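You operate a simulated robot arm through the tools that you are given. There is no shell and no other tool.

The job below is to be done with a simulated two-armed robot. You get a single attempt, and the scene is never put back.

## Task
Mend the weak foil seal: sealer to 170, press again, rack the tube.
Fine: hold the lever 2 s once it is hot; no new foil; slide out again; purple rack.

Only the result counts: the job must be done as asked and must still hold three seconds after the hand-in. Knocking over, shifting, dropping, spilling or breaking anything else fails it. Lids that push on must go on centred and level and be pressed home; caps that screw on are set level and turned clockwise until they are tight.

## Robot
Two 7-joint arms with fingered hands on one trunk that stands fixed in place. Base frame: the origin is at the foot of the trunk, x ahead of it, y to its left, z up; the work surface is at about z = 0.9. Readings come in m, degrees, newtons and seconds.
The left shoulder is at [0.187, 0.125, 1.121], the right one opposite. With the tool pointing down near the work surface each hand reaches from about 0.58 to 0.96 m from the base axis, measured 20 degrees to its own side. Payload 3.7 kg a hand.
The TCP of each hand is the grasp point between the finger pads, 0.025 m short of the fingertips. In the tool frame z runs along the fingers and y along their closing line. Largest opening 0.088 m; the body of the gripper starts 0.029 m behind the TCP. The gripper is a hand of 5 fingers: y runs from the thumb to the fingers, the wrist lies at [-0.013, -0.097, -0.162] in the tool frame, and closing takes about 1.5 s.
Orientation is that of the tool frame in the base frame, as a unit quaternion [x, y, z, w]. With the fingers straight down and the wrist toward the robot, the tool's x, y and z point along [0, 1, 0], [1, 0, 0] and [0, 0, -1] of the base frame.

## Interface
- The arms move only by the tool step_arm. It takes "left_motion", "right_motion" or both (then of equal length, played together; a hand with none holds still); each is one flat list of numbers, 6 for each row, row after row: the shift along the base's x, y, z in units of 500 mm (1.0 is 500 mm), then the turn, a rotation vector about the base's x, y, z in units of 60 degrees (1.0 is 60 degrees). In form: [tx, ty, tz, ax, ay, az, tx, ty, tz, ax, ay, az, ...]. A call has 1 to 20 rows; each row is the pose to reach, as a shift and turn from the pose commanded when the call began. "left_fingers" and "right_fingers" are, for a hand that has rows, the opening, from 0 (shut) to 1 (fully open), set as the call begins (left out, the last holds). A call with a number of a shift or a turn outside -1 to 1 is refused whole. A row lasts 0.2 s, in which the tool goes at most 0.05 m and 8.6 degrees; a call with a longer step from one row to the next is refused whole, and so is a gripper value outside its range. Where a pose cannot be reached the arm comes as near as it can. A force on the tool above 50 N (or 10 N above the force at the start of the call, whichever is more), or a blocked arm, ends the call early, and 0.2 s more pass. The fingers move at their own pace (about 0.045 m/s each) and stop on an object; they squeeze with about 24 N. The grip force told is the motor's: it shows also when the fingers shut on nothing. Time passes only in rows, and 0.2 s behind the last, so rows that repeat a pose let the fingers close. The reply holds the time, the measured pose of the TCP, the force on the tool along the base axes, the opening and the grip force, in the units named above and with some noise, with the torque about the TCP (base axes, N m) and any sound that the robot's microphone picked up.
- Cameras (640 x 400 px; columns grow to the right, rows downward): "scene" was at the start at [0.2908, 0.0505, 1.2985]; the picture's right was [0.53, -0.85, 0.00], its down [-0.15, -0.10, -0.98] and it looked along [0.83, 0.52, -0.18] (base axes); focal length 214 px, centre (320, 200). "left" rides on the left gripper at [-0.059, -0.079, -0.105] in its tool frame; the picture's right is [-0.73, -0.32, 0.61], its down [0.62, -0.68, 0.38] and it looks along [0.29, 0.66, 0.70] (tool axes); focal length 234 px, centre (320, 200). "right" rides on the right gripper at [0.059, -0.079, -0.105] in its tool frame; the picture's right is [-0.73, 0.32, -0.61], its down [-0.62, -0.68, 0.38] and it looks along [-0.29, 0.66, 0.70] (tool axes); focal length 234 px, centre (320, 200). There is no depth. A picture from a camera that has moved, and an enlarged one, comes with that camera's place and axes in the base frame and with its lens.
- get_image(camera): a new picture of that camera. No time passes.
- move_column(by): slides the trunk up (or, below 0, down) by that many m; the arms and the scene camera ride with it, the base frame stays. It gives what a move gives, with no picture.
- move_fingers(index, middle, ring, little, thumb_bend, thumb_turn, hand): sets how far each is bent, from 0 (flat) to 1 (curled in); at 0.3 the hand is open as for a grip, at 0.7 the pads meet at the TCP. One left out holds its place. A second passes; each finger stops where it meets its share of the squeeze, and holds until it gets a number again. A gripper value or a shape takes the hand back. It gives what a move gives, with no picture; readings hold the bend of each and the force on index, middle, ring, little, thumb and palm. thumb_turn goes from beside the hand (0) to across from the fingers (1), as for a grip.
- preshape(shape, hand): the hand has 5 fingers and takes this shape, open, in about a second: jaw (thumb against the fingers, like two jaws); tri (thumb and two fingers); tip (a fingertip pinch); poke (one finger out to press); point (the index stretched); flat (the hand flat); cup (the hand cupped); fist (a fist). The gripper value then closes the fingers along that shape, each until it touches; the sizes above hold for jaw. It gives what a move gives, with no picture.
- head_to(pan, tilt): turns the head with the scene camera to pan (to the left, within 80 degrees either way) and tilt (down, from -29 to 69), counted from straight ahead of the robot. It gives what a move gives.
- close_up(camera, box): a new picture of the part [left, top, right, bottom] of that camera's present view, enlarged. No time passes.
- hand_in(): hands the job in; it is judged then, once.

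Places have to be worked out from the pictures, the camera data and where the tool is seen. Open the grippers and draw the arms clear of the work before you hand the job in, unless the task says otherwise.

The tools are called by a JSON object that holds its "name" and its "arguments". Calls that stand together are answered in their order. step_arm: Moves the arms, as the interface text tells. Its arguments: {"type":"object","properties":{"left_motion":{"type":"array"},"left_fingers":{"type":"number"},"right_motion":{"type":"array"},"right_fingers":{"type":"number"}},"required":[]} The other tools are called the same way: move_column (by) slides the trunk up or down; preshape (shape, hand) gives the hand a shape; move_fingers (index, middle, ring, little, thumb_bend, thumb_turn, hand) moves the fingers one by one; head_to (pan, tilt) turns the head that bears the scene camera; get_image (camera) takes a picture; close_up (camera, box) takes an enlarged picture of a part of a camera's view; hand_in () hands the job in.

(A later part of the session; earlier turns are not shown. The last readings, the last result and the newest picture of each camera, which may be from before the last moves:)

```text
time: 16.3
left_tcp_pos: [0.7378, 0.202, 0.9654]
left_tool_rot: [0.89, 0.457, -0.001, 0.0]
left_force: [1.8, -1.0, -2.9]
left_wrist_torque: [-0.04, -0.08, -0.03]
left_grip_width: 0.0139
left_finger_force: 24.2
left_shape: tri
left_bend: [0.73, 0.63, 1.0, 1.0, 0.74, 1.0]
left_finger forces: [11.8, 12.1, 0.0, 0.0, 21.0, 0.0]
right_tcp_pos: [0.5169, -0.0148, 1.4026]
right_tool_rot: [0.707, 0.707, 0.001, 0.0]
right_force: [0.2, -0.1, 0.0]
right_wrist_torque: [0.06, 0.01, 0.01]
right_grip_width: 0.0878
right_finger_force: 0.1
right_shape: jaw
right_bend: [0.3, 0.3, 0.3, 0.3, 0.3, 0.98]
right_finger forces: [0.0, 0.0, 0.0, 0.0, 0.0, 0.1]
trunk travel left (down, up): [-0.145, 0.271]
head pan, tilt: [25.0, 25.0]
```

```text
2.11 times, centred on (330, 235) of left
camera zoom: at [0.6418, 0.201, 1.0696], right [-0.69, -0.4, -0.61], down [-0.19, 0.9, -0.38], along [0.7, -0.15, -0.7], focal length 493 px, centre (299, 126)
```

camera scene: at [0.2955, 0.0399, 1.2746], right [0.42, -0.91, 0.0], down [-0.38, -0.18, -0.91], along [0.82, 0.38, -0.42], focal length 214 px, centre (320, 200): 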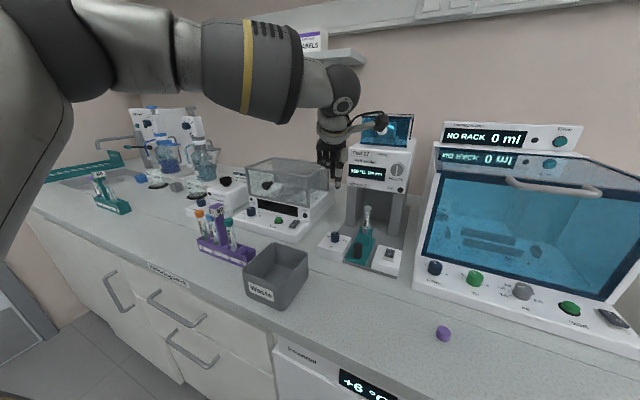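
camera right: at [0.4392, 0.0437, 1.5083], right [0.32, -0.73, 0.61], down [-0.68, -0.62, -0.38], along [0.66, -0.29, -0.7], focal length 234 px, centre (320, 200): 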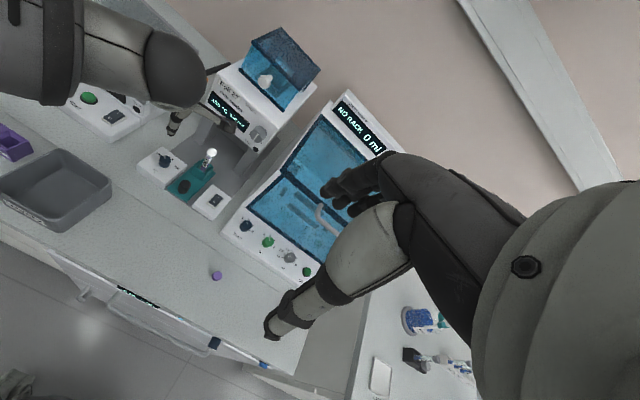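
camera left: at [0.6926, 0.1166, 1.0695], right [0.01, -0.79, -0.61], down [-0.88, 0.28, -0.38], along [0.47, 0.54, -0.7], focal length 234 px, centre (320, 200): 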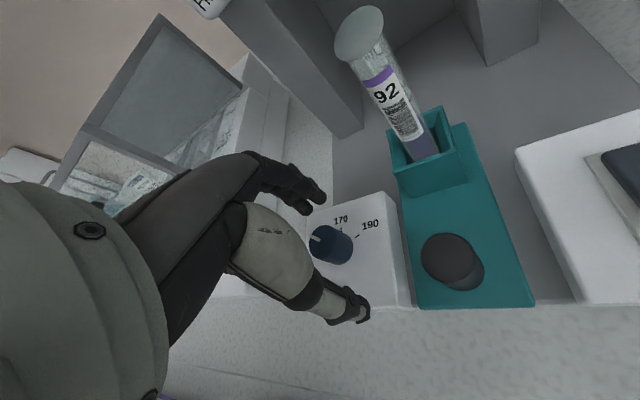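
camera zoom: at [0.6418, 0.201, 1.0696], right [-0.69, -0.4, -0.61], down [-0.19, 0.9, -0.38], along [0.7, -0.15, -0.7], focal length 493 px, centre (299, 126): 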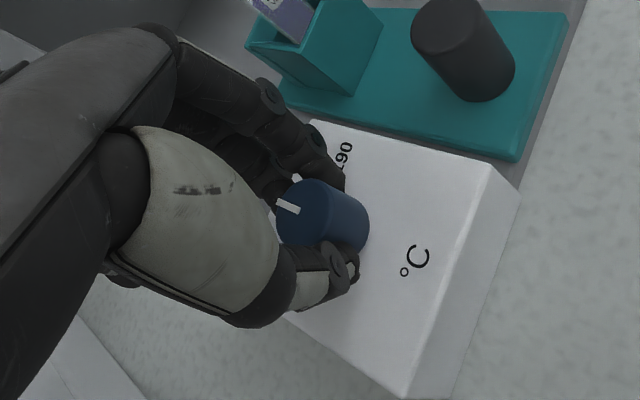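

The display holds 170 °C with Hot lit and the pointer straight ahead. I open the fingers, wait, then rise straight up.

{"name": "step_arm", "arguments": {"left_motion": [0, 0, 0, 0, 0, 0, 0, 0, 0, 0, 0, 0, 0, 0, 0, 0, 0, 0, 0, 0, 0, 0, 0, 0, 0, 0, 0, 0, 0, 0, 0, 0, 0.04, 0, 0, 0, 0, 0, 0.12, 0, 0, 0, 0, 0, 0.2, 0, 0, 0, 0, 0, 0.28, 0, 0, 0, 0, 0, 0.32, 0, 0, 0, 0, 0, 0.32, 0, 0, 0], "left_fingers": 0.9}}

{"name": "get_image", "arguments": {"camera": "scene"}}

{"name": "get_image", "arguments": {"camera": "left"}}

{"name": "close_up", "arguments": {"camera": "scene", "box": [300, 150, 440, 290]}}

```text
time: 18.7
left_tcp_pos: [0.7388, 0.2029, 1.1245]
left_tool_rot: [0.889, 0.457, 0.0, 0.0]
left_force: [0.0, -0.1, 0.8]
left_wrist_torque: [0.02, -0.01, -0.05]
left_grip_width: 0.0792
left_finger_force: 0.1
left_shape: tri
left_bend: [0.29, 0.32, 0.99, 0.99, 0.34, 0.98]
left_finger forces: [0.0, 0.0, 0.1, 0.0, 0.1, 0.0]
right_tcp_pos: [0.5176, -0.0151, 1.4021]
right_tool_rot: [0.706, 0.708, -0.001, 0.001]
right_force: [0.1, -0.7, 0.4]
right_wrist_torque: [0.0, 0.01, -0.01]
right_grip_width: 0.0877
right_finger_force: 0.1
right_shape: jaw
right_bend: [0.3, 0.3, 0.3, 0.3, 0.3, 0.98]
right_finger forces: [0.0, 0.1, 0.1, 0.0, 0.1, 0.0]
trunk travel left (down, up): [-0.145, 0.271]
head pan, tilt: [25.0, 25.0]
```

```text
taken
camera scene: at [0.2958, 0.0398, 1.2744], right [0.42, -0.91, 0.0], down [-0.38, -0.18, -0.91], along [0.82, 0.38, -0.42], focal length 214 px, centre (320, 200)
```

scene: 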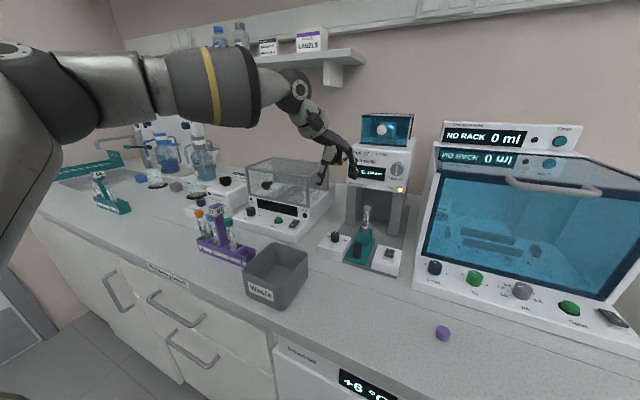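

```text
taken
camera left: at [0.6415, 0.2009, 1.2297], right [-0.69, -0.4, -0.61], down [-0.19, 0.9, -0.38], along [0.7, -0.15, -0.7], focal length 234 px, centre (320, 200)
```

left: 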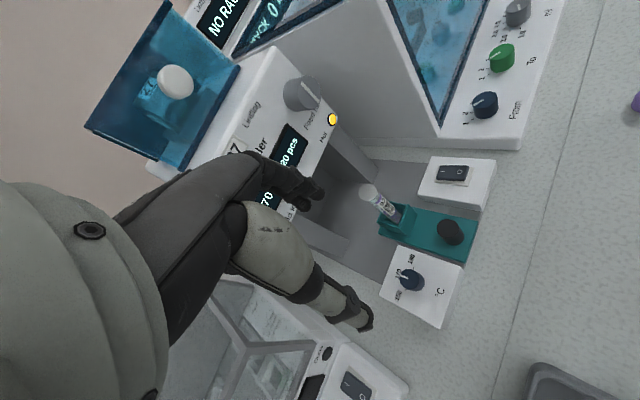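

```text
2.86 times, centred on (370, 220) of scene
camera zoom: at [0.2958, 0.0398, 1.2744], right [0.42, -0.91, 0.0], down [-0.38, -0.18, -0.91], along [0.82, 0.38, -0.42], focal length 613 px, centre (177, 143)
```

zoom: 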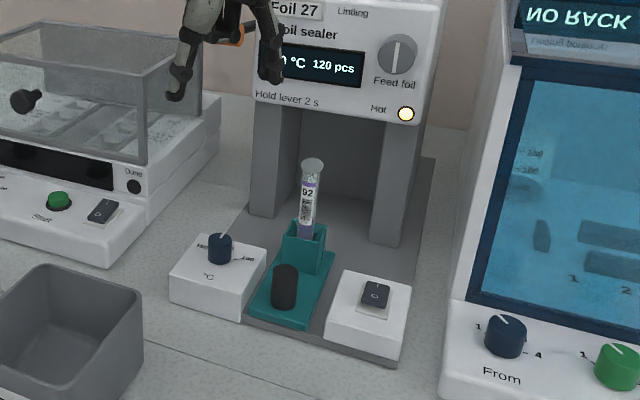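

The knob now points at 170 and the hand is clear. Before I go to the slide I check the waste bin's place and height, and the slide knob, with close-ups.

{"name": "close_up", "arguments": {"camera": "scene", "box": [230, 230, 330, 320]}}

{"name": "close_up", "arguments": {"camera": "right", "box": [0, 130, 120, 250]}}

{"name": "close_up", "arguments": {"camera": "scene", "box": [320, 195, 410, 285]}}

{"name": "close_up", "arguments": {"camera": "right", "box": [130, 130, 240, 230]}}

{"name": "close_up", "arguments": {"camera": "left", "box": [340, 150, 500, 330]}}

```text
4.44 times, centred on (280, 275) of scene
camera zoom: at [0.2958, 0.0398, 1.2744], right [0.42, -0.91, 0.0], down [-0.38, -0.18, -0.91], along [0.82, 0.38, -0.42], focal length 953 px, centre (498, -133)
```

zoom: 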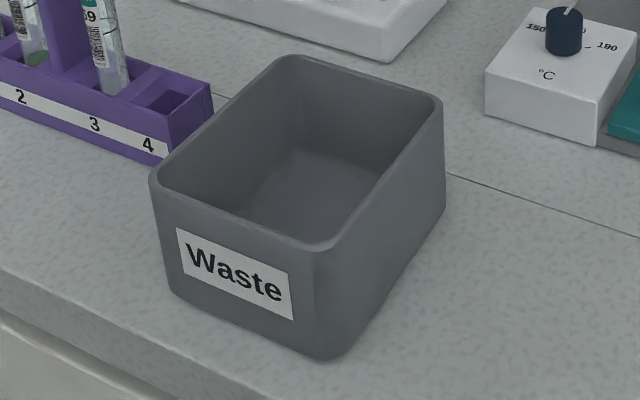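

```text
3.33 times, centred on (60, 190) of right
camera zoom: at [0.4397, 0.0437, 1.508], right [0.32, -0.73, 0.61], down [-0.68, -0.62, -0.38], along [0.66, -0.29, -0.7], focal length 781 px, centre (1187, 233)
```

zoom: 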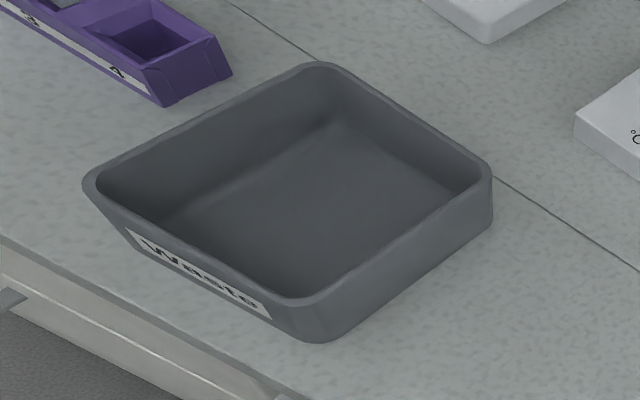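

```text
4.44 times, centred on (365, 240) of scene
camera zoom: at [0.2958, 0.0398, 1.2744], right [0.42, -0.91, 0.0], down [-0.38, -0.18, -0.91], along [0.82, 0.38, -0.42], focal length 953 px, centre (120, 22)
```

zoom: 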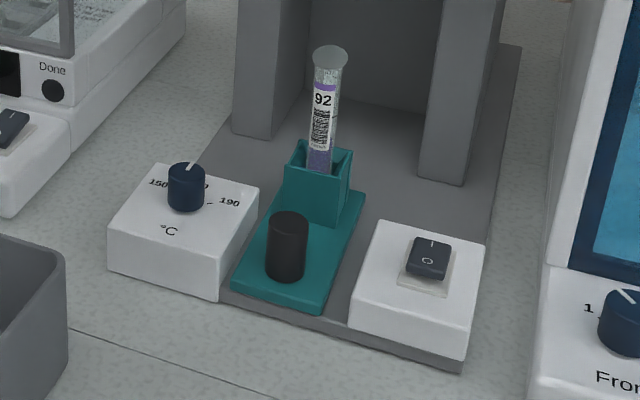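

```text
4.00 times, centred on (185, 180) of right
camera zoom: at [0.4397, 0.0437, 1.508], right [0.32, -0.73, 0.61], down [-0.68, -0.62, -0.38], along [0.66, -0.29, -0.7], focal length 937 px, centre (860, 280)
```

zoom: 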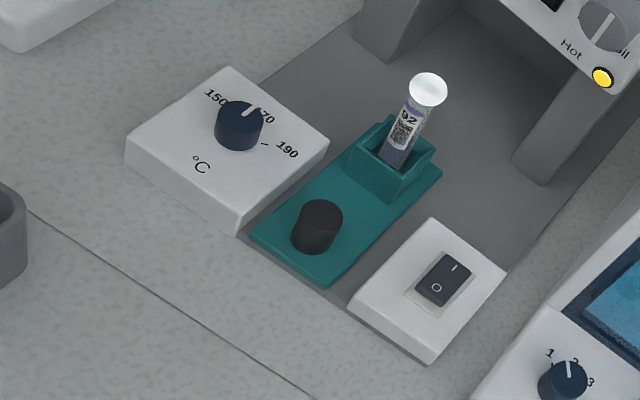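

```text
2.22 times, centred on (420, 240) of left
camera zoom: at [0.6415, 0.2009, 1.2297], right [-0.69, -0.4, -0.61], down [-0.19, 0.9, -0.38], along [0.7, -0.15, -0.7], focal length 520 px, centre (98, 111)
```

zoom: 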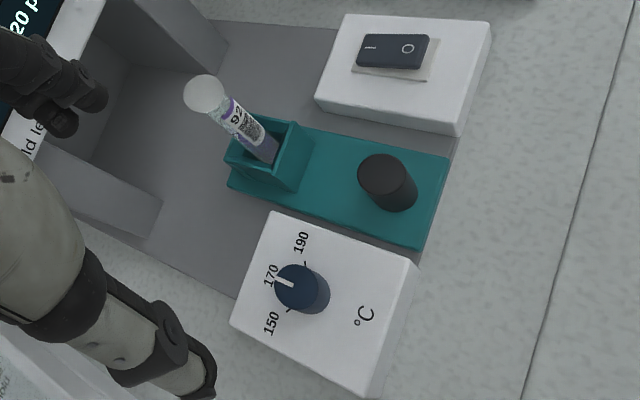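

The bin top is only at z = 0.967 with its right edge at y = 0.23; the slide knob is at (0.7235, 0.138), z 0.924–0.953. I turn the left hand so its fingers close across y and lean 45° forward, which keeps the palm clear of the sealer's head, at a standoff behind and above the slide knob.

{"name": "step_arm", "arguments": {"left_motion": [-0.0081, -0.0108, -0.0105, 0.0296, -0.0576, -0.0715, -0.0162, -0.0216, -0.021, 0.0592, -0.1153, -0.143, -0.0243, -0.0324, -0.0315, 0.0889, -0.1729, -0.2146, -0.0323, -0.0432, -0.042, 0.1185, -0.2306, -0.2861, -0.0404, -0.054, -0.0525, 0.1481, -0.2882, -0.3576, -0.0485, -0.0648, -0.063, 0.1777, -0.3459, -0.4291, -0.0566, -0.0756, -0.0735, 0.2074, -0.4035, -0.5006, -0.0647, -0.0864, -0.084, 0.237, -0.4611, -0.5721, -0.0728, -0.0972, -0.0945, 0.2666, -0.5188, -0.6437, -0.0808, -0.108, -0.105, 0.2963, -0.5764, -0.7152, -0.0889, -0.1188, -0.1155, 0.3259, -0.6341, -0.7867, -0.097, -0.1296, -0.126, 0.3555, -0.6917, -0.8582, -0.097, -0.1296, -0.126, 0.3555, -0.6917, -0.8582], "left_fingers": 0.5}}

{"name": "get_image", "arguments": {"camera": "scene"}}

{"name": "get_image", "arguments": {"camera": "left"}}

{"name": "close_up", "arguments": {"camera": "scene", "box": [280, 140, 420, 290]}}

{"name": "close_up", "arguments": {"camera": "right", "box": [60, 80, 260, 240]}}

```text
time: 21.5
left_tcp_pos: [0.6904, 0.1368, 1.0618]
left_tool_rot: [0.924, -0.001, 0.383, 0.0]
left_force: [-0.3, -0.5, -0.4]
left_wrist_torque: [0.0, -0.02, 0.04]
left_grip_width: 0.0445
left_finger_force: 0.0
left_shape: tri
left_bend: [0.74, 0.44, 0.99, 0.99, 0.69, 1.0]
left_finger forces: [0.0, 0.0, 0.0, 0.0, 0.0, 0.0]
right_tcp_pos: [0.5157, -0.0168, 1.4031]
right_tool_rot: [0.707, 0.707, 0.0, -0.001]
right_force: [1.2, -1.1, -0.2]
right_wrist_torque: [0.05, -0.02, -0.01]
right_grip_width: 0.0877
right_finger_force: 0.0
right_shape: jaw
right_bend: [0.3, 0.3, 0.3, 0.3, 0.3, 0.98]
right_finger forces: [0.0, 0.1, 0.1, 0.1, 0.1, 0.0]
trunk travel left (down, up): [-0.145, 0.271]
head pan, tilt: [25.0, 25.0]
```

```text
taken
camera scene: at [0.2955, 0.0398, 1.2746], right [0.42, -0.91, 0.0], down [-0.38, -0.18, -0.91], along [0.82, 0.38, -0.42], focal length 214 px, centre (320, 200)
```

scene: 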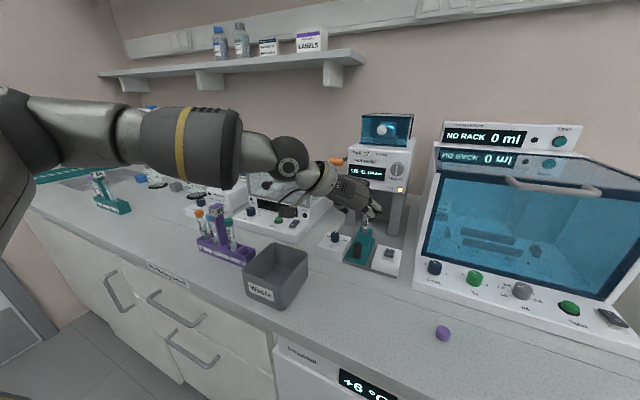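

```text
taken
camera left: at [0.5754, 0.2162, 1.095], right [-0.08, 0.32, -0.94], down [0.71, 0.68, 0.17], along [0.7, -0.66, -0.29], focal length 234 px, centre (320, 200)
```

left: 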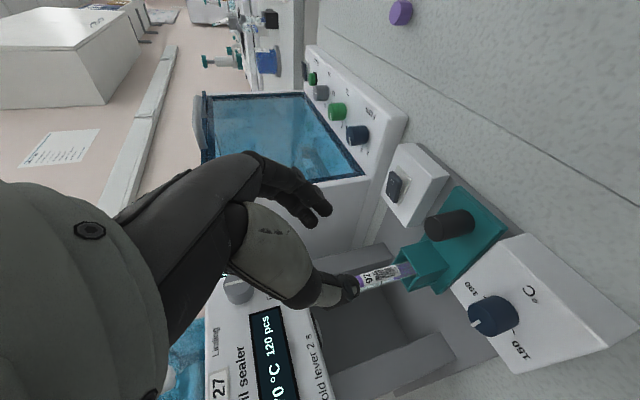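

```text
2.67 times, centred on (350, 215) of scene
camera zoom: at [0.2955, 0.0398, 1.2746], right [0.42, -0.91, 0.0], down [-0.38, -0.18, -0.91], along [0.82, 0.38, -0.42], focal length 572 px, centre (240, 160)
```

zoom: 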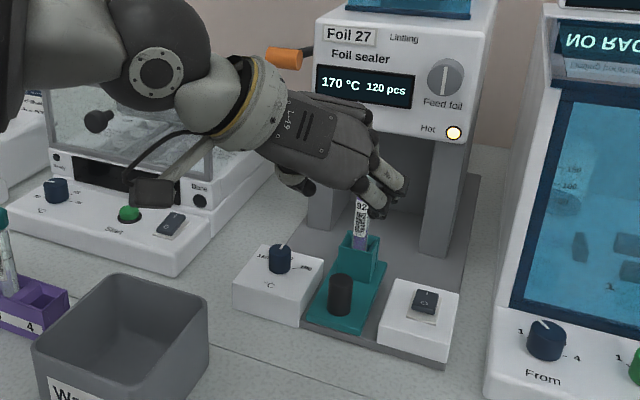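

```text
2.50 times, centred on (160, 160) of right
camera zoom: at [0.4392, 0.0437, 1.5083], right [0.32, -0.73, 0.61], down [-0.68, -0.62, -0.38], along [0.66, -0.29, -0.7], focal length 585 px, centre (720, 300)
```

zoom: 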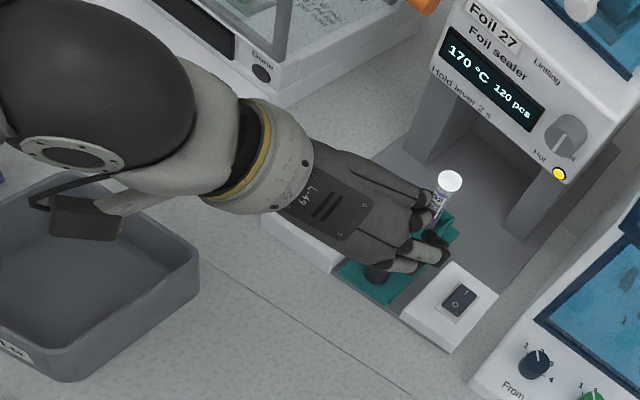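

The hand leans as planned, but the wrist camera would come close to the bin rim at this lean. I look closely at the finger positions at this opening before going on.

{"name": "close_up", "arguments": {"camera": "left", "box": [240, 140, 400, 320]}}

{"name": "close_up", "arguments": {"camera": "scene", "box": [340, 170, 400, 230]}}

{"name": "close_up", "arguments": {"camera": "right", "box": [150, 130, 250, 210]}}

```text
2.22 times, centred on (320, 230) of left
camera zoom: at [0.5754, 0.2162, 1.095], right [-0.08, 0.32, -0.94], down [0.71, 0.68, 0.17], along [0.7, -0.66, -0.29], focal length 520 px, centre (320, 133)
```

zoom: 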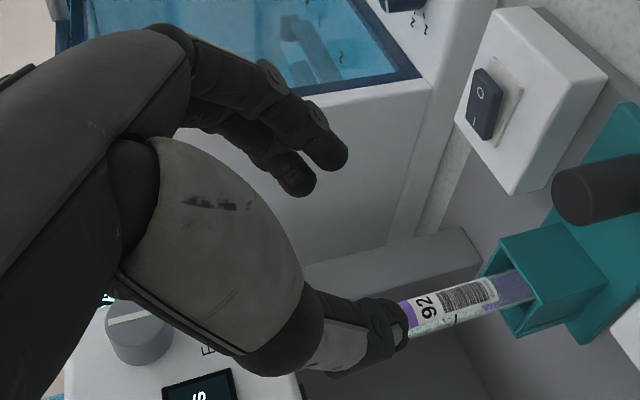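

```text
6.67 times, centred on (370, 200) of scene
camera zoom: at [0.2955, 0.0398, 1.2746], right [0.42, -0.91, 0.0], down [-0.38, -0.18, -0.91], along [0.82, 0.38, -0.42], focal length 1430 px, centre (-13, 200)
```

zoom: 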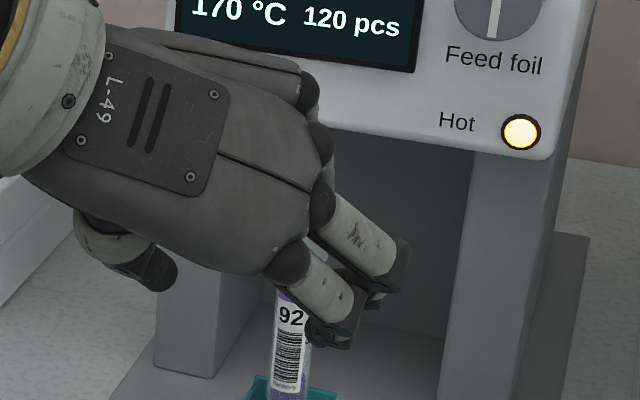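

```text
5.00 times, centred on (200, 170) of right
camera zoom: at [0.4392, 0.0437, 1.5083], right [0.32, -0.73, 0.61], down [-0.68, -0.62, -0.38], along [0.66, -0.29, -0.7], focal length 1171 px, centre (920, 350)
```

zoom: 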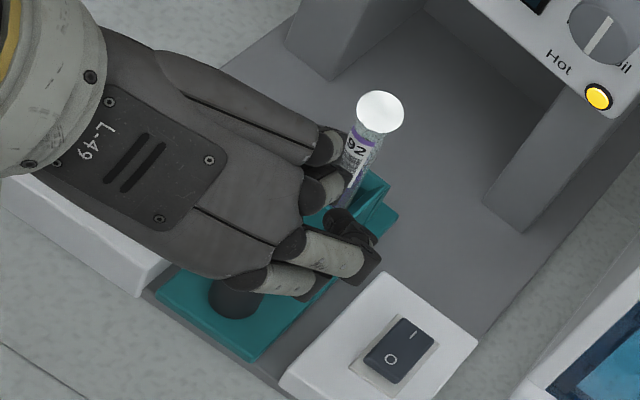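

The gap between thumb and fingers looks clean. I reduce the lean to 36°, narrow the opening and come down to about 3 cm above the grip height to check the alignment.

{"name": "step_arm", "arguments": {"left_motion": [0.02, 0.002, -0.02, 0, 0.075, 0, 0.04, 0.002, -0.05, 0, 0.15, 0, 0.053, 0.002, -0.1, 0, 0.15, 0, 0.053, 0.002, -0.135, 0, 0.15, 0, 0.053, 0.002, -0.135, 0, 0.15, 0], "left_fingers": 0.45}}

{"name": "close_up", "arguments": {"camera": "left", "box": [240, 120, 480, 330]}}

{"name": "close_up", "arguments": {"camera": "scene", "box": [310, 190, 410, 280]}}

{"name": "close_up", "arguments": {"camera": "right", "box": [100, 120, 240, 230]}}

```text
time: 22.7
left_tcp_pos: [0.7158, 0.1384, 0.9962]
left_tool_rot: [0.951, 0.001, 0.308, 0.0]
left_force: [-0.2, 0.1, -0.2]
left_wrist_torque: [-0.01, -0.03, -0.03]
left_grip_width: 0.04
left_finger_force: 0.1
left_shape: tri
left_bend: [0.74, 0.46, 0.99, 0.99, 0.71, 1.0]
left_finger forces: [0.1, 0.0, 0.0, 0.0, 0.0, 0.1]
right_tcp_pos: [0.5169, -0.0173, 1.4027]
right_tool_rot: [0.707, 0.707, 0.0, 0.0]
right_force: [-0.4, -0.3, -0.6]
right_wrist_torque: [0.03, 0.01, -0.02]
right_grip_width: 0.0877
right_finger_force: 0.1
right_shape: jaw
right_bend: [0.3, 0.3, 0.3, 0.3, 0.3, 0.98]
right_finger forces: [0.1, 0.1, 0.0, 0.0, 0.0, 0.0]
trunk travel left (down, up): [-0.145, 0.271]
head pan, tilt: [25.0, 25.0]
```

```text
1.90 times, centred on (360, 225) of left
camera zoom: at [0.6088, 0.2175, 1.0454], right [-0.23, 0.32, -0.92], down [0.73, 0.68, 0.06], along [0.64, -0.66, -0.39], focal length 446 px, centre (244, 152)
```

zoom: 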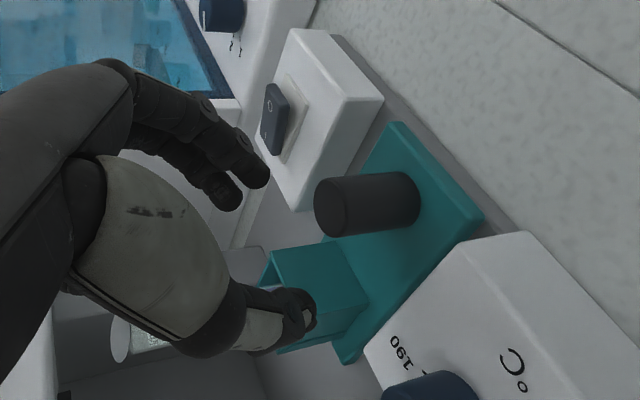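

```text
4.44 times, centred on (360, 235) of scene
camera zoom: at [0.2954, 0.0398, 1.2747], right [0.42, -0.91, 0.0], down [-0.38, -0.18, -0.91], along [0.82, 0.38, -0.42], focal length 953 px, centre (142, 44)
```

zoom: 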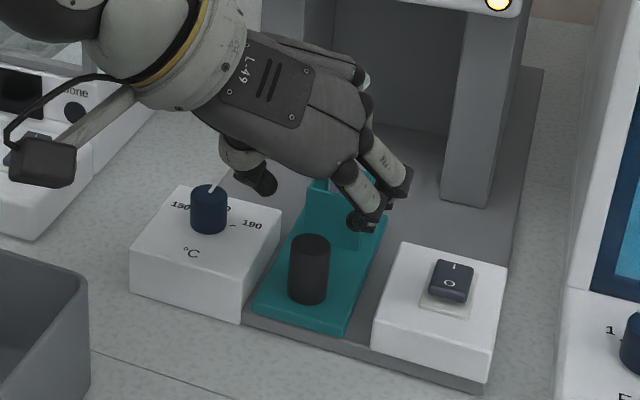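

```text
3.64 times, centred on (170, 175) of right
camera zoom: at [0.439, 0.0437, 1.5084], right [0.32, -0.73, 0.61], down [-0.68, -0.62, -0.38], along [0.66, -0.29, -0.7], focal length 852 px, centre (866, 291)
```

zoom: 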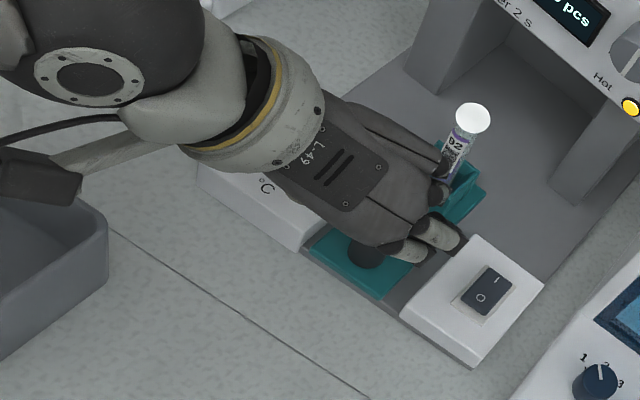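

Fingers and thumb straddle the slide knob (thumb tip at y ≈ 0.165, knob centre y ≈ 0.137), and the curled fingers stay 4 cm clear of the tube. I narrow a little and descend to TCP z ≈ 0.961.

{"name": "step_arm", "arguments": {"left_motion": [0, -0.002, 0, 0, 0, 0, 0, -0.002, 0, 0, 0, 0, 0, -0.002, -0.03, 0, 0, 0, 0, -0.002, -0.055, 0, 0, 0, 0, -0.002, -0.07, 0, 0, 0, 0, -0.002, -0.07, 0, 0, 0], "left_fingers": 0.37}}

{"name": "close_up", "arguments": {"camera": "left", "box": [240, 120, 480, 330]}}

{"name": "close_up", "arguments": {"camera": "scene", "box": [310, 190, 410, 280]}}

```text
time: 24.1
left_tcp_pos: [0.7186, 0.1389, 0.961]
left_tool_rot: [0.951, 0.0, 0.309, 0.0]
left_force: [0.2, 0.3, -0.6]
left_wrist_torque: [0.03, 0.04, -0.04]
left_grip_width: 0.0328
left_finger_force: 0.1
left_shape: tri
left_bend: [0.74, 0.5, 0.99, 0.99, 0.73, 1.0]
left_finger forces: [0.0, 0.0, 0.1, 0.0, 0.0, 0.1]
right_tcp_pos: [0.517, -0.0154, 1.4027]
right_tool_rot: [0.707, 0.707, 0.0, 0.0]
right_force: [-0.9, -0.3, 0.7]
right_wrist_torque: [0.02, 0.04, 0.02]
right_grip_width: 0.0875
right_finger_force: 0.0
right_shape: jaw
right_bend: [0.3, 0.3, 0.3, 0.3, 0.3, 0.98]
right_finger forces: [0.0, 0.0, 0.0, 0.0, 0.0, 0.0]
trunk travel left (down, up): [-0.145, 0.271]
head pan, tilt: [25.0, 25.0]
```

```text
1.90 times, centred on (360, 225) of left
camera zoom: at [0.6093, 0.2166, 1.0111], right [-0.23, 0.32, -0.92], down [0.73, 0.68, 0.06], along [0.64, -0.66, -0.39], focal length 446 px, centre (244, 152)
```

zoom: 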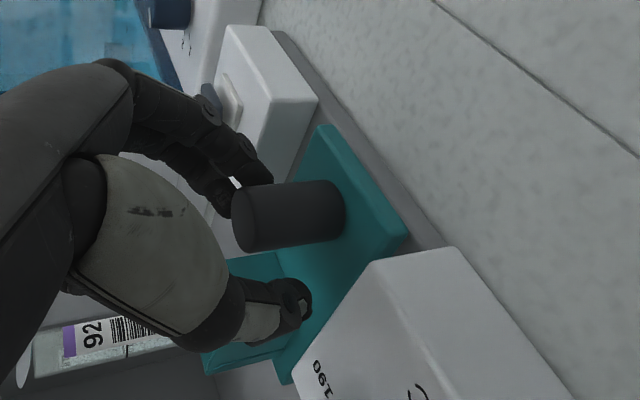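

```text
4.44 times, centred on (360, 235) of scene
camera zoom: at [0.2955, 0.0398, 1.2746], right [0.42, -0.91, 0.0], down [-0.38, -0.18, -0.91], along [0.82, 0.38, -0.42], focal length 953 px, centre (142, 44)
```

zoom: 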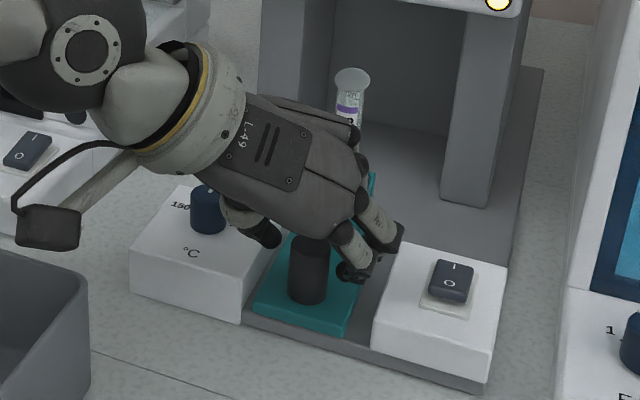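

The knob lies between the tips but slightly rearward of them, so I shift back 6 mm and down 3 mm, then close.

{"name": "step_arm", "arguments": {"left_motion": [-0.012, 0, -0.006, 0, 0, 0, -0.012, 0, -0.006, 0, 0, 0]}}

{"name": "step_arm", "arguments": {"left_motion": [0, 0, 0, 0, 0, 0, 0, 0, 0, 0, 0, 0, 0, 0, 0, 0, 0, 0, 0, 0, 0, 0, 0, 0, 0, 0, 0, 0, 0, 0, 0, 0, 0, 0, 0, 0], "left_fingers": 0}}

{"name": "close_up", "arguments": {"camera": "left", "box": [240, 120, 480, 330]}}

{"name": "close_up", "arguments": {"camera": "scene", "box": [310, 190, 410, 280]}}

```text
time: 24.7
left_tcp_pos: [0.7113, 0.1382, 0.9567]
left_tool_rot: [0.951, 0.0, 0.309, 0.0]
left_force: [-0.3, 0.8, 0.2]
left_wrist_torque: [0.03, -0.01, -0.01]
left_grip_width: 0.0328
left_finger_force: 0.0
left_shape: tri
left_bend: [0.74, 0.5, 0.99, 0.99, 0.73, 1.0]
left_finger forces: [0.1, 0.1, 0.0, 0.0, 0.1, 0.1]
right_tcp_pos: [0.5175, -0.015, 1.402]
right_tool_rot: [0.707, 0.707, 0.0, 0.0]
right_force: [-0.2, -0.3, 0.4]
right_wrist_torque: [0.03, -0.04, -0.01]
right_grip_width: 0.0875
right_finger_force: 0.2
right_shape: jaw
right_bend: [0.3, 0.3, 0.3, 0.3, 0.3, 0.98]
right_finger forces: [0.1, 0.1, 0.1, 0.0, 0.0, 0.0]
trunk travel left (down, up): [-0.145, 0.271]
head pan, tilt: [25.0, 25.0]
```

```text
time: 26.1
left_tcp_pos: [0.7104, 0.1373, 0.9584]
left_tool_rot: [0.951, 0.0, 0.309, 0.0]
left_force: [2.7, 0.6, -0.7]
left_wrist_torque: [-0.04, 0.02, 0.01]
left_grip_width: 0.0142
left_finger_force: 24.0
left_shape: tri
left_bend: [0.74, 0.61, 1.0, 1.0, 0.74, 1.0]
left_finger forces: [11.4, 9.7, 0.0, 0.0, 21.0, 0.0]
right_tcp_pos: [0.5164, -0.0154, 1.4016]
right_tool_rot: [0.707, 0.707, 0.0, 0.0]
right_force: [-0.1, -0.2, -0.2]
right_wrist_torque: [0.03, -0.04, 0.02]
right_grip_width: 0.0876
right_finger_force: 0.0
right_shape: jaw
right_bend: [0.3, 0.3, 0.3, 0.3, 0.3, 0.98]
right_finger forces: [0.0, 0.0, 0.1, 0.0, 0.0, 0.0]
trunk travel left (down, up): [-0.145, 0.271]
head pan, tilt: [25.0, 25.0]
```

```text
1.90 times, centred on (360, 225) of left
camera zoom: at [0.6036, 0.2167, 1.0072], right [-0.23, 0.32, -0.92], down [0.73, 0.68, 0.06], along [0.64, -0.66, -0.39], focal length 446 px, centre (244, 152)
```

zoom: 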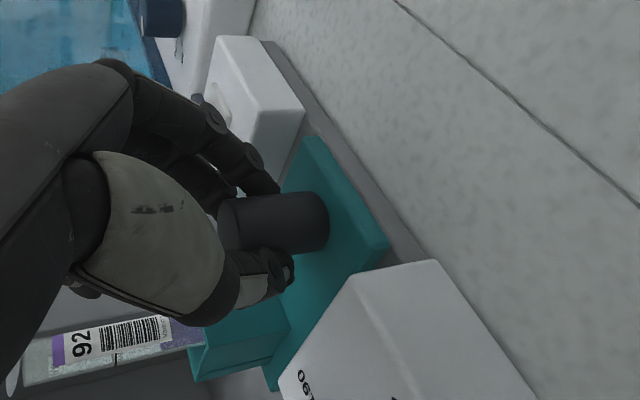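

```text
4.44 times, centred on (360, 235) of scene
camera zoom: at [0.296, 0.0399, 1.2744], right [0.42, -0.91, 0.0], down [-0.38, -0.18, -0.91], along [0.82, 0.38, -0.42], focal length 953 px, centre (142, 44)
```

zoom: 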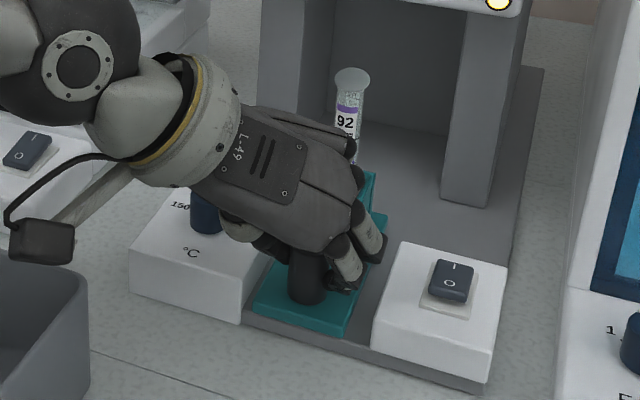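

The slide knob is gripped (11/10/21 N). Before pushing I check the clearance of the thumb base over the temperature knob.

{"name": "get_image", "arguments": {"camera": "left"}}

{"name": "close_up", "arguments": {"camera": "scene", "box": [325, 215, 385, 265]}}

{"name": "close_up", "arguments": {"camera": "right", "box": [100, 100, 260, 230]}}

```text
taken
camera left: at [0.6036, 0.2167, 1.0072], right [-0.23, 0.32, -0.92], down [0.73, 0.68, 0.06], along [0.64, -0.66, -0.39], focal length 234 px, centre (320, 200)
```

left: 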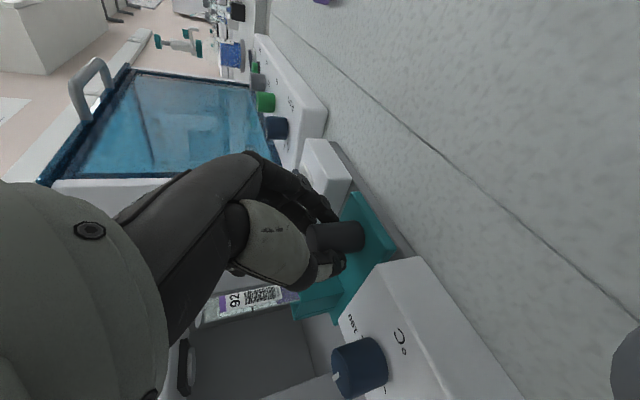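

```text
8.00 times, centred on (355, 240) of scene
camera zoom: at [0.296, 0.0399, 1.2744], right [0.42, -0.91, 0.0], down [-0.38, -0.18, -0.91], along [0.82, 0.38, -0.42], focal length 1716 px, centre (40, -120)
```

zoom: 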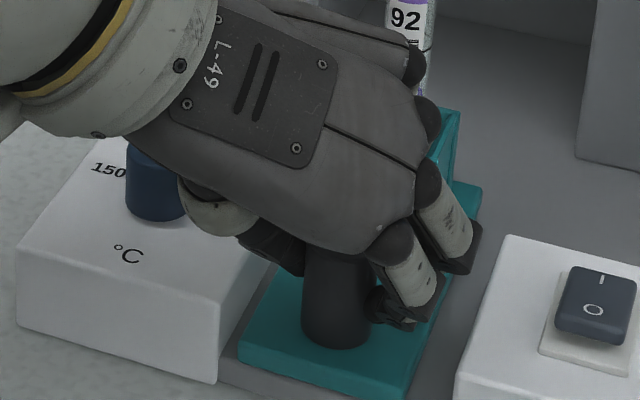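

```text
3.08 times, centred on (180, 165) of right
camera zoom: at [0.4399, 0.0438, 1.508], right [0.32, -0.73, 0.61], down [-0.68, -0.62, -0.38], along [0.66, -0.29, -0.7], focal length 720 px, centre (751, 308)
```

zoom: 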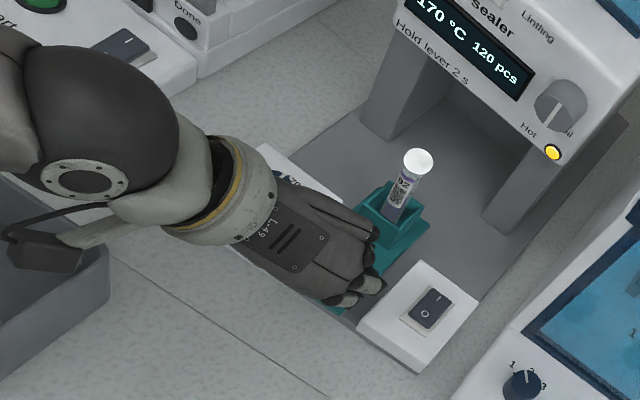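

The thumb clears the temperature knob (about 7 mm sideways and well above it further out). I push the slide in slowly by 50 mm first.

{"name": "step_arm", "arguments": {"left_motion": [0.02, 0, 0, 0, 0, 0, 0.04, 0, 0, 0, 0, 0, 0.06, 0, 0, 0, 0, 0, 0.08, 0, 0, 0, 0, 0, 0.1, 0, 0, 0, 0, 0, 0.1, 0, 0, 0, 0, 0]}}

{"name": "close_up", "arguments": {"camera": "scene", "box": [300, 150, 430, 280]}}

{"name": "close_up", "arguments": {"camera": "right", "box": [100, 80, 260, 230]}}

{"name": "get_image", "arguments": {"camera": "left"}}

```text
time: 27.5
left_tcp_pos: [0.7605, 0.1375, 0.9575]
left_tool_rot: [0.951, 0.0, 0.311, 0.0]
left_force: [0.3, 2.9, 1.4]
left_wrist_torque: [0.01, 0.03, 0.03]
left_grip_width: 0.0138
left_finger_force: 23.5
left_shape: tri
left_bend: [0.74, 0.62, 1.0, 1.0, 0.74, 1.0]
left_finger forces: [11.6, 9.1, 0.0, 0.0, 22.8, 0.0]
right_tcp_pos: [0.5162, -0.0159, 1.4023]
right_tool_rot: [0.707, 0.707, 0.0, 0.001]
right_force: [-0.3, 0.6, 0.8]
right_wrist_torque: [0.0, 0.01, 0.0]
right_grip_width: 0.0878
right_finger_force: 0.1
right_shape: jaw
right_bend: [0.3, 0.3, 0.3, 0.3, 0.3, 0.98]
right_finger forces: [0.0, 0.0, 0.1, 0.0, 0.1, 0.1]
trunk travel left (down, up): [-0.145, 0.271]
head pan, tilt: [25.0, 25.0]
```

```text
3.08 times, centred on (365, 215) of scene
camera zoom: at [0.2954, 0.0401, 1.2747], right [0.42, -0.91, 0.0], down [-0.38, -0.18, -0.91], along [0.82, 0.38, -0.42], focal length 660 px, centre (182, 154)
```

zoom: 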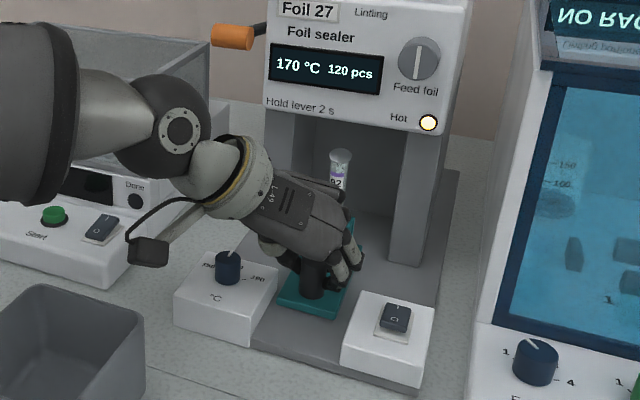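

```text
2.67 times, centred on (180, 155) of right
camera zoom: at [0.4391, 0.044, 1.5084], right [0.32, -0.73, 0.61], down [-0.68, -0.62, -0.38], along [0.66, -0.29, -0.7], focal length 624 px, centre (693, 320)
```

zoom: 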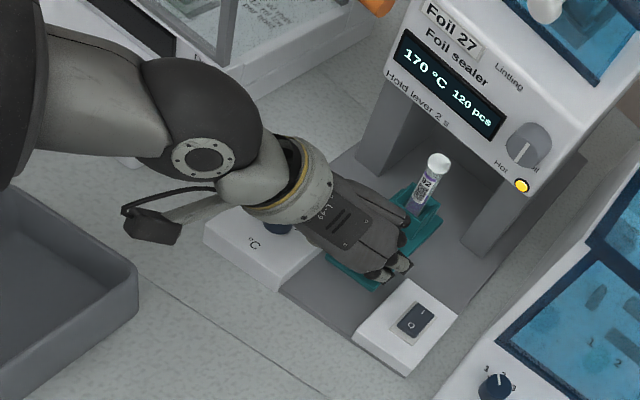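

```text
taken
camera left: at [0.6528, 0.2164, 1.0069], right [-0.23, 0.32, -0.92], down [0.73, 0.68, 0.06], along [0.64, -0.66, -0.39], focal length 234 px, centre (320, 200)
```

left: 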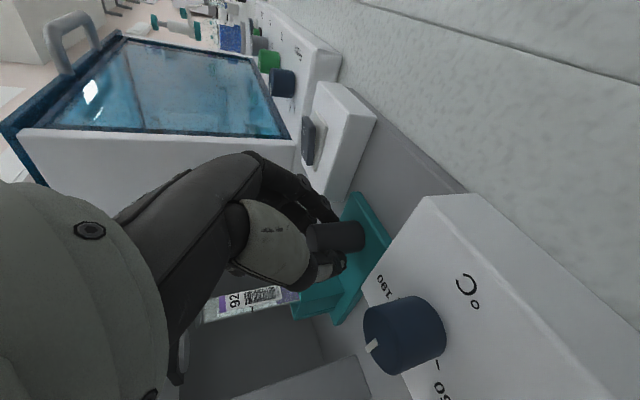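

The slide follows easily (force about 0). I go on 30 mm more in small steps.

{"name": "step_arm", "arguments": {"left_motion": [0.012, 0, 0, 0, 0, 0, 0.024, 0, 0, 0, 0, 0, 0.036, 0, 0, 0, 0, 0, 0.048, 0, 0, 0, 0, 0, 0.06, 0, 0, 0, 0, 0]}}

{"name": "close_up", "arguments": {"camera": "scene", "box": [300, 150, 430, 280]}}

{"name": "close_up", "arguments": {"camera": "right", "box": [100, 80, 260, 230]}}

{"name": "get_image", "arguments": {"camera": "left"}}

```text
time: 28.7
left_tcp_pos: [0.7908, 0.1377, 0.9574]
left_tool_rot: [0.951, 0.0, 0.308, 0.0]
left_force: [0.4, 0.1, 0.7]
left_wrist_torque: [-0.06, 0.01, 0.01]
left_grip_width: 0.014
left_finger_force: 24.4
left_shape: tri
left_bend: [0.74, 0.62, 1.0, 1.0, 0.74, 1.0]
left_finger forces: [12.8, 9.6, 0.0, 0.0, 21.5, 0.1]
right_tcp_pos: [0.5166, -0.0162, 1.4026]
right_tool_rot: [0.707, 0.707, 0.0, 0.0]
right_force: [0.6, 0.4, -1.1]
right_wrist_torque: [-0.02, 0.0, 0.03]
right_grip_width: 0.0874
right_finger_force: 0.1
right_shape: jaw
right_bend: [0.3, 0.3, 0.3, 0.3, 0.3, 0.98]
right_finger forces: [0.0, 0.0, 0.1, 0.1, 0.0, 0.0]
trunk travel left (down, up): [-0.145, 0.271]
head pan, tilt: [25.0, 25.0]
```

```text
3.08 times, centred on (365, 215) of scene
camera zoom: at [0.2955, 0.0398, 1.2746], right [0.42, -0.91, 0.0], down [-0.38, -0.18, -0.91], along [0.82, 0.38, -0.42], focal length 660 px, centre (182, 154)
```

zoom: 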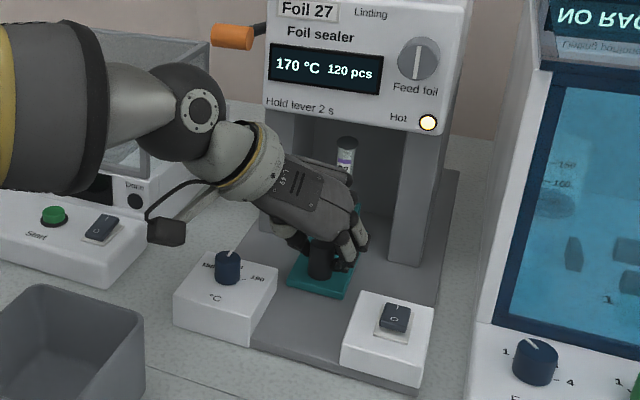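

```text
2.67 times, centred on (180, 155) of right
camera zoom: at [0.4392, 0.0436, 1.5083], right [0.32, -0.73, 0.61], down [-0.68, -0.62, -0.38], along [0.66, -0.29, -0.7], focal length 624 px, centre (693, 320)
```

zoom: 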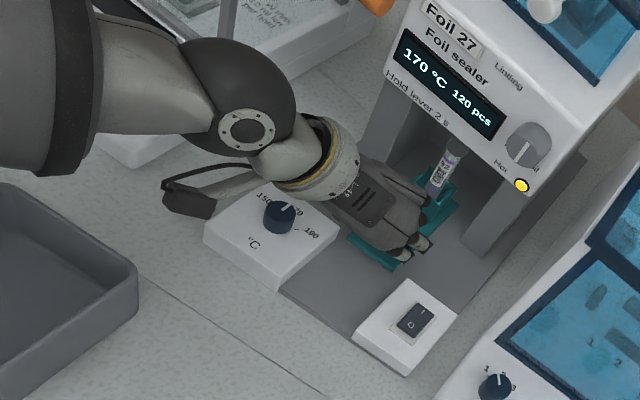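

```text
taken
camera left: at [0.6828, 0.2167, 1.007], right [-0.23, 0.32, -0.92], down [0.73, 0.68, 0.06], along [0.64, -0.66, -0.39], focal length 234 px, centre (320, 200)
```

left: 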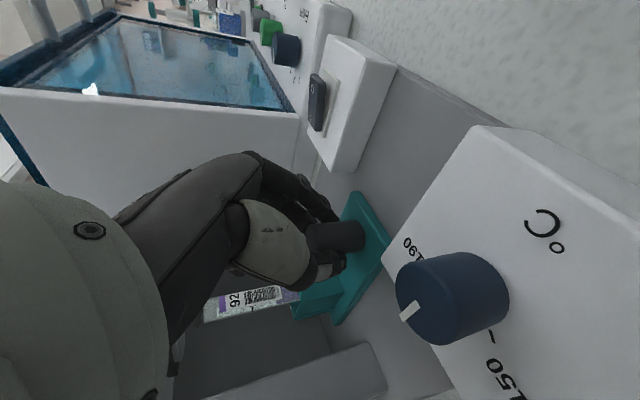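

The tube is now under the head. I go on slowly, another 20 mm, watching for the end stop.

{"name": "step_arm", "arguments": {"left_motion": [0.01, 0, 0, 0, 0, 0, 0.02, 0, 0, 0, 0, 0, 0.03, 0, 0, 0, 0, 0, 0.04, 0, 0, 0, 0, 0]}}

{"name": "close_up", "arguments": {"camera": "scene", "box": [300, 150, 430, 280]}}

{"name": "close_up", "arguments": {"camera": "right", "box": [140, 80, 260, 200]}}

{"name": "get_image", "arguments": {"camera": "left"}}

```text
time: 29.7
left_tcp_pos: [0.8106, 0.1372, 0.9577]
left_tool_rot: [0.951, 0.0, 0.309, 0.0]
left_force: [-0.4, -0.3, 1.3]
left_wrist_torque: [-0.03, 0.04, -0.04]
left_grip_width: 0.0137
left_finger_force: 23.8
left_shape: tri
left_bend: [0.74, 0.62, 1.0, 1.0, 0.74, 1.0]
left_finger forces: [13.0, 9.6, 0.0, 0.0, 21.4, 0.0]
right_tcp_pos: [0.5167, -0.0151, 1.403]
right_tool_rot: [0.707, 0.707, 0.0, 0.001]
right_force: [0.4, 0.4, 0.3]
right_wrist_torque: [0.01, -0.03, 0.03]
right_grip_width: 0.0875
right_finger_force: 0.1
right_shape: jaw
right_bend: [0.3, 0.3, 0.3, 0.3, 0.3, 0.98]
right_finger forces: [0.1, 0.0, 0.0, 0.1, 0.0, 0.1]
trunk travel left (down, up): [-0.145, 0.271]
head pan, tilt: [25.0, 25.0]
```

```text
3.08 times, centred on (365, 215) of scene
camera zoom: at [0.2954, 0.0397, 1.2746], right [0.42, -0.91, 0.0], down [-0.38, -0.18, -0.91], along [0.82, 0.38, -0.42], focal length 660 px, centre (182, 154)
```

zoom: 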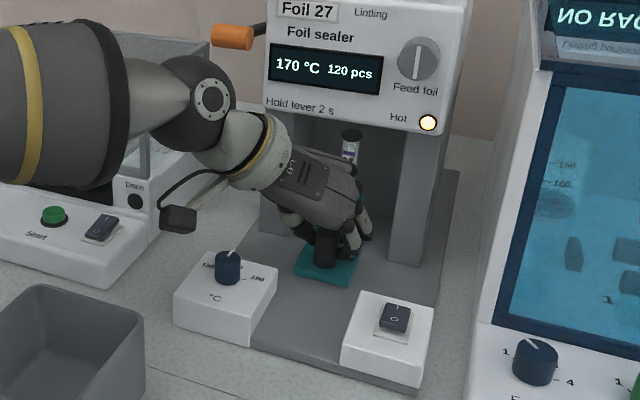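

```text
3.33 times, centred on (200, 140) of right
camera zoom: at [0.439, 0.0436, 1.5083], right [0.32, -0.73, 0.61], down [-0.68, -0.62, -0.38], along [0.66, -0.29, -0.7], focal length 781 px, centre (720, 400)
```

zoom: 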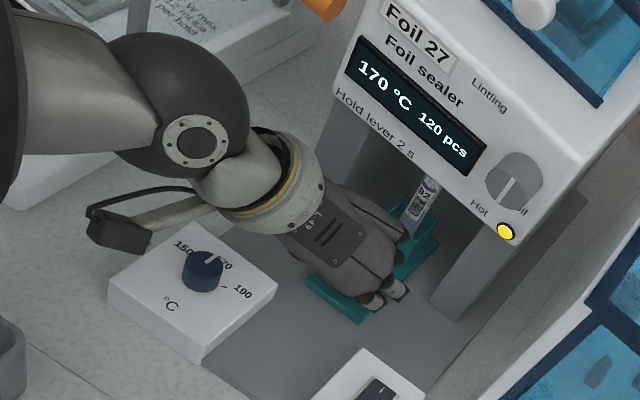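

```text
taken
camera left: at [0.7026, 0.2166, 1.007], right [-0.23, 0.32, -0.92], down [0.73, 0.68, 0.06], along [0.64, -0.66, -0.39], focal length 234 px, centre (320, 200)
```

left: 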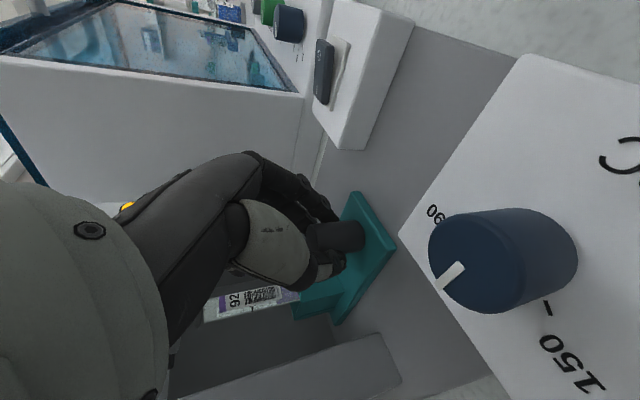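

Still no stop after 100 mm of travel, with the tube at x ≈ 0.889. I go on in 4 mm rows, another 16 mm.

{"name": "step_arm", "arguments": {"left_motion": [0.008, 0, 0, 0, 0, 0, 0.016, 0, 0, 0, 0, 0, 0.024, 0, 0, 0, 0, 0, 0.032, 0, 0, 0, 0, 0]}}

{"name": "close_up", "arguments": {"camera": "scene", "box": [300, 150, 430, 280]}}

{"name": "close_up", "arguments": {"camera": "right", "box": [140, 80, 260, 200]}}

{"name": "get_image", "arguments": {"camera": "left"}}

```text
time: 30.7
left_tcp_pos: [0.8264, 0.1367, 0.9568]
left_tool_rot: [0.951, 0.0, 0.308, 0.0]
left_force: [0.5, -2.7, 0.1]
left_wrist_torque: [-0.1, 0.05, -0.04]
left_grip_width: 0.0142
left_finger_force: 23.7
left_shape: tri
left_bend: [0.74, 0.62, 1.0, 1.0, 0.74, 1.0]
left_finger forces: [13.4, 10.0, 0.1, 0.0, 20.9, 0.1]
right_tcp_pos: [0.5154, -0.0157, 1.4022]
right_tool_rot: [0.708, 0.707, -0.001, 0.0]
right_force: [0.1, 0.5, -0.1]
right_wrist_torque: [0.02, 0.02, -0.04]
right_grip_width: 0.0876
right_finger_force: 0.1
right_shape: jaw
right_bend: [0.3, 0.3, 0.3, 0.3, 0.3, 0.98]
right_finger forces: [0.1, 0.0, 0.0, 0.1, 0.0, 0.1]
trunk travel left (down, up): [-0.145, 0.271]
head pan, tilt: [25.0, 25.0]
```

```text
3.08 times, centred on (365, 215) of scene
camera zoom: at [0.2954, 0.0396, 1.2746], right [0.42, -0.91, 0.0], down [-0.38, -0.18, -0.91], along [0.82, 0.38, -0.42], focal length 660 px, centre (182, 154)
```

zoom: 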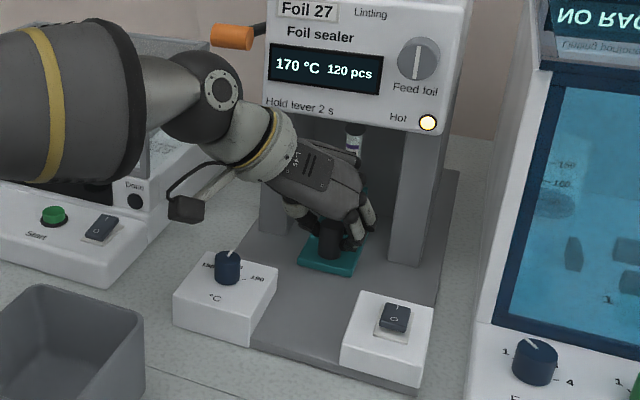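

```text
3.33 times, centred on (200, 140) of right
camera zoom: at [0.439, 0.0434, 1.5084], right [0.32, -0.73, 0.61], down [-0.68, -0.62, -0.38], along [0.66, -0.29, -0.7], focal length 781 px, centre (720, 400)
```

zoom: 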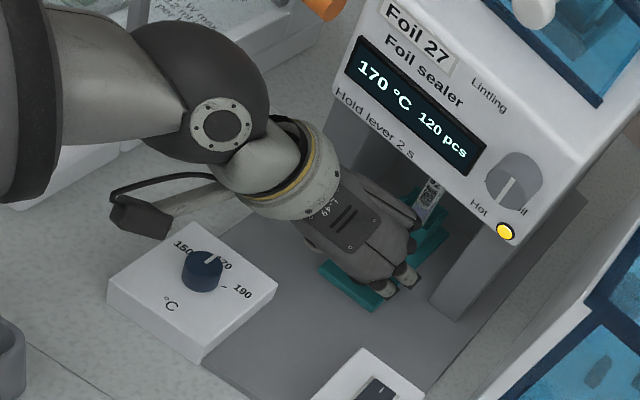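

```text
taken
camera left: at [0.7189, 0.2168, 1.007], right [-0.23, 0.32, -0.92], down [0.73, 0.68, 0.06], along [0.64, -0.66, -0.39], focal length 234 px, centre (320, 200)
```

left: 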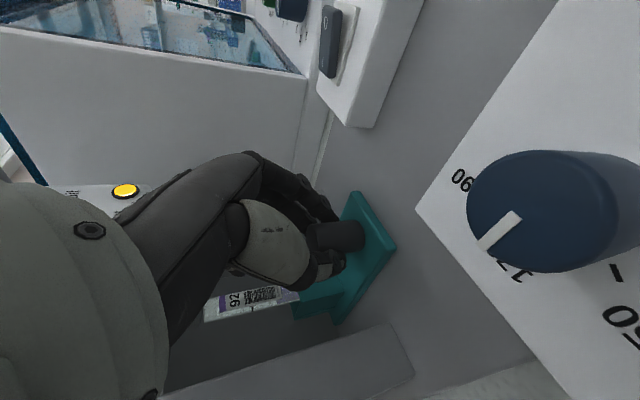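

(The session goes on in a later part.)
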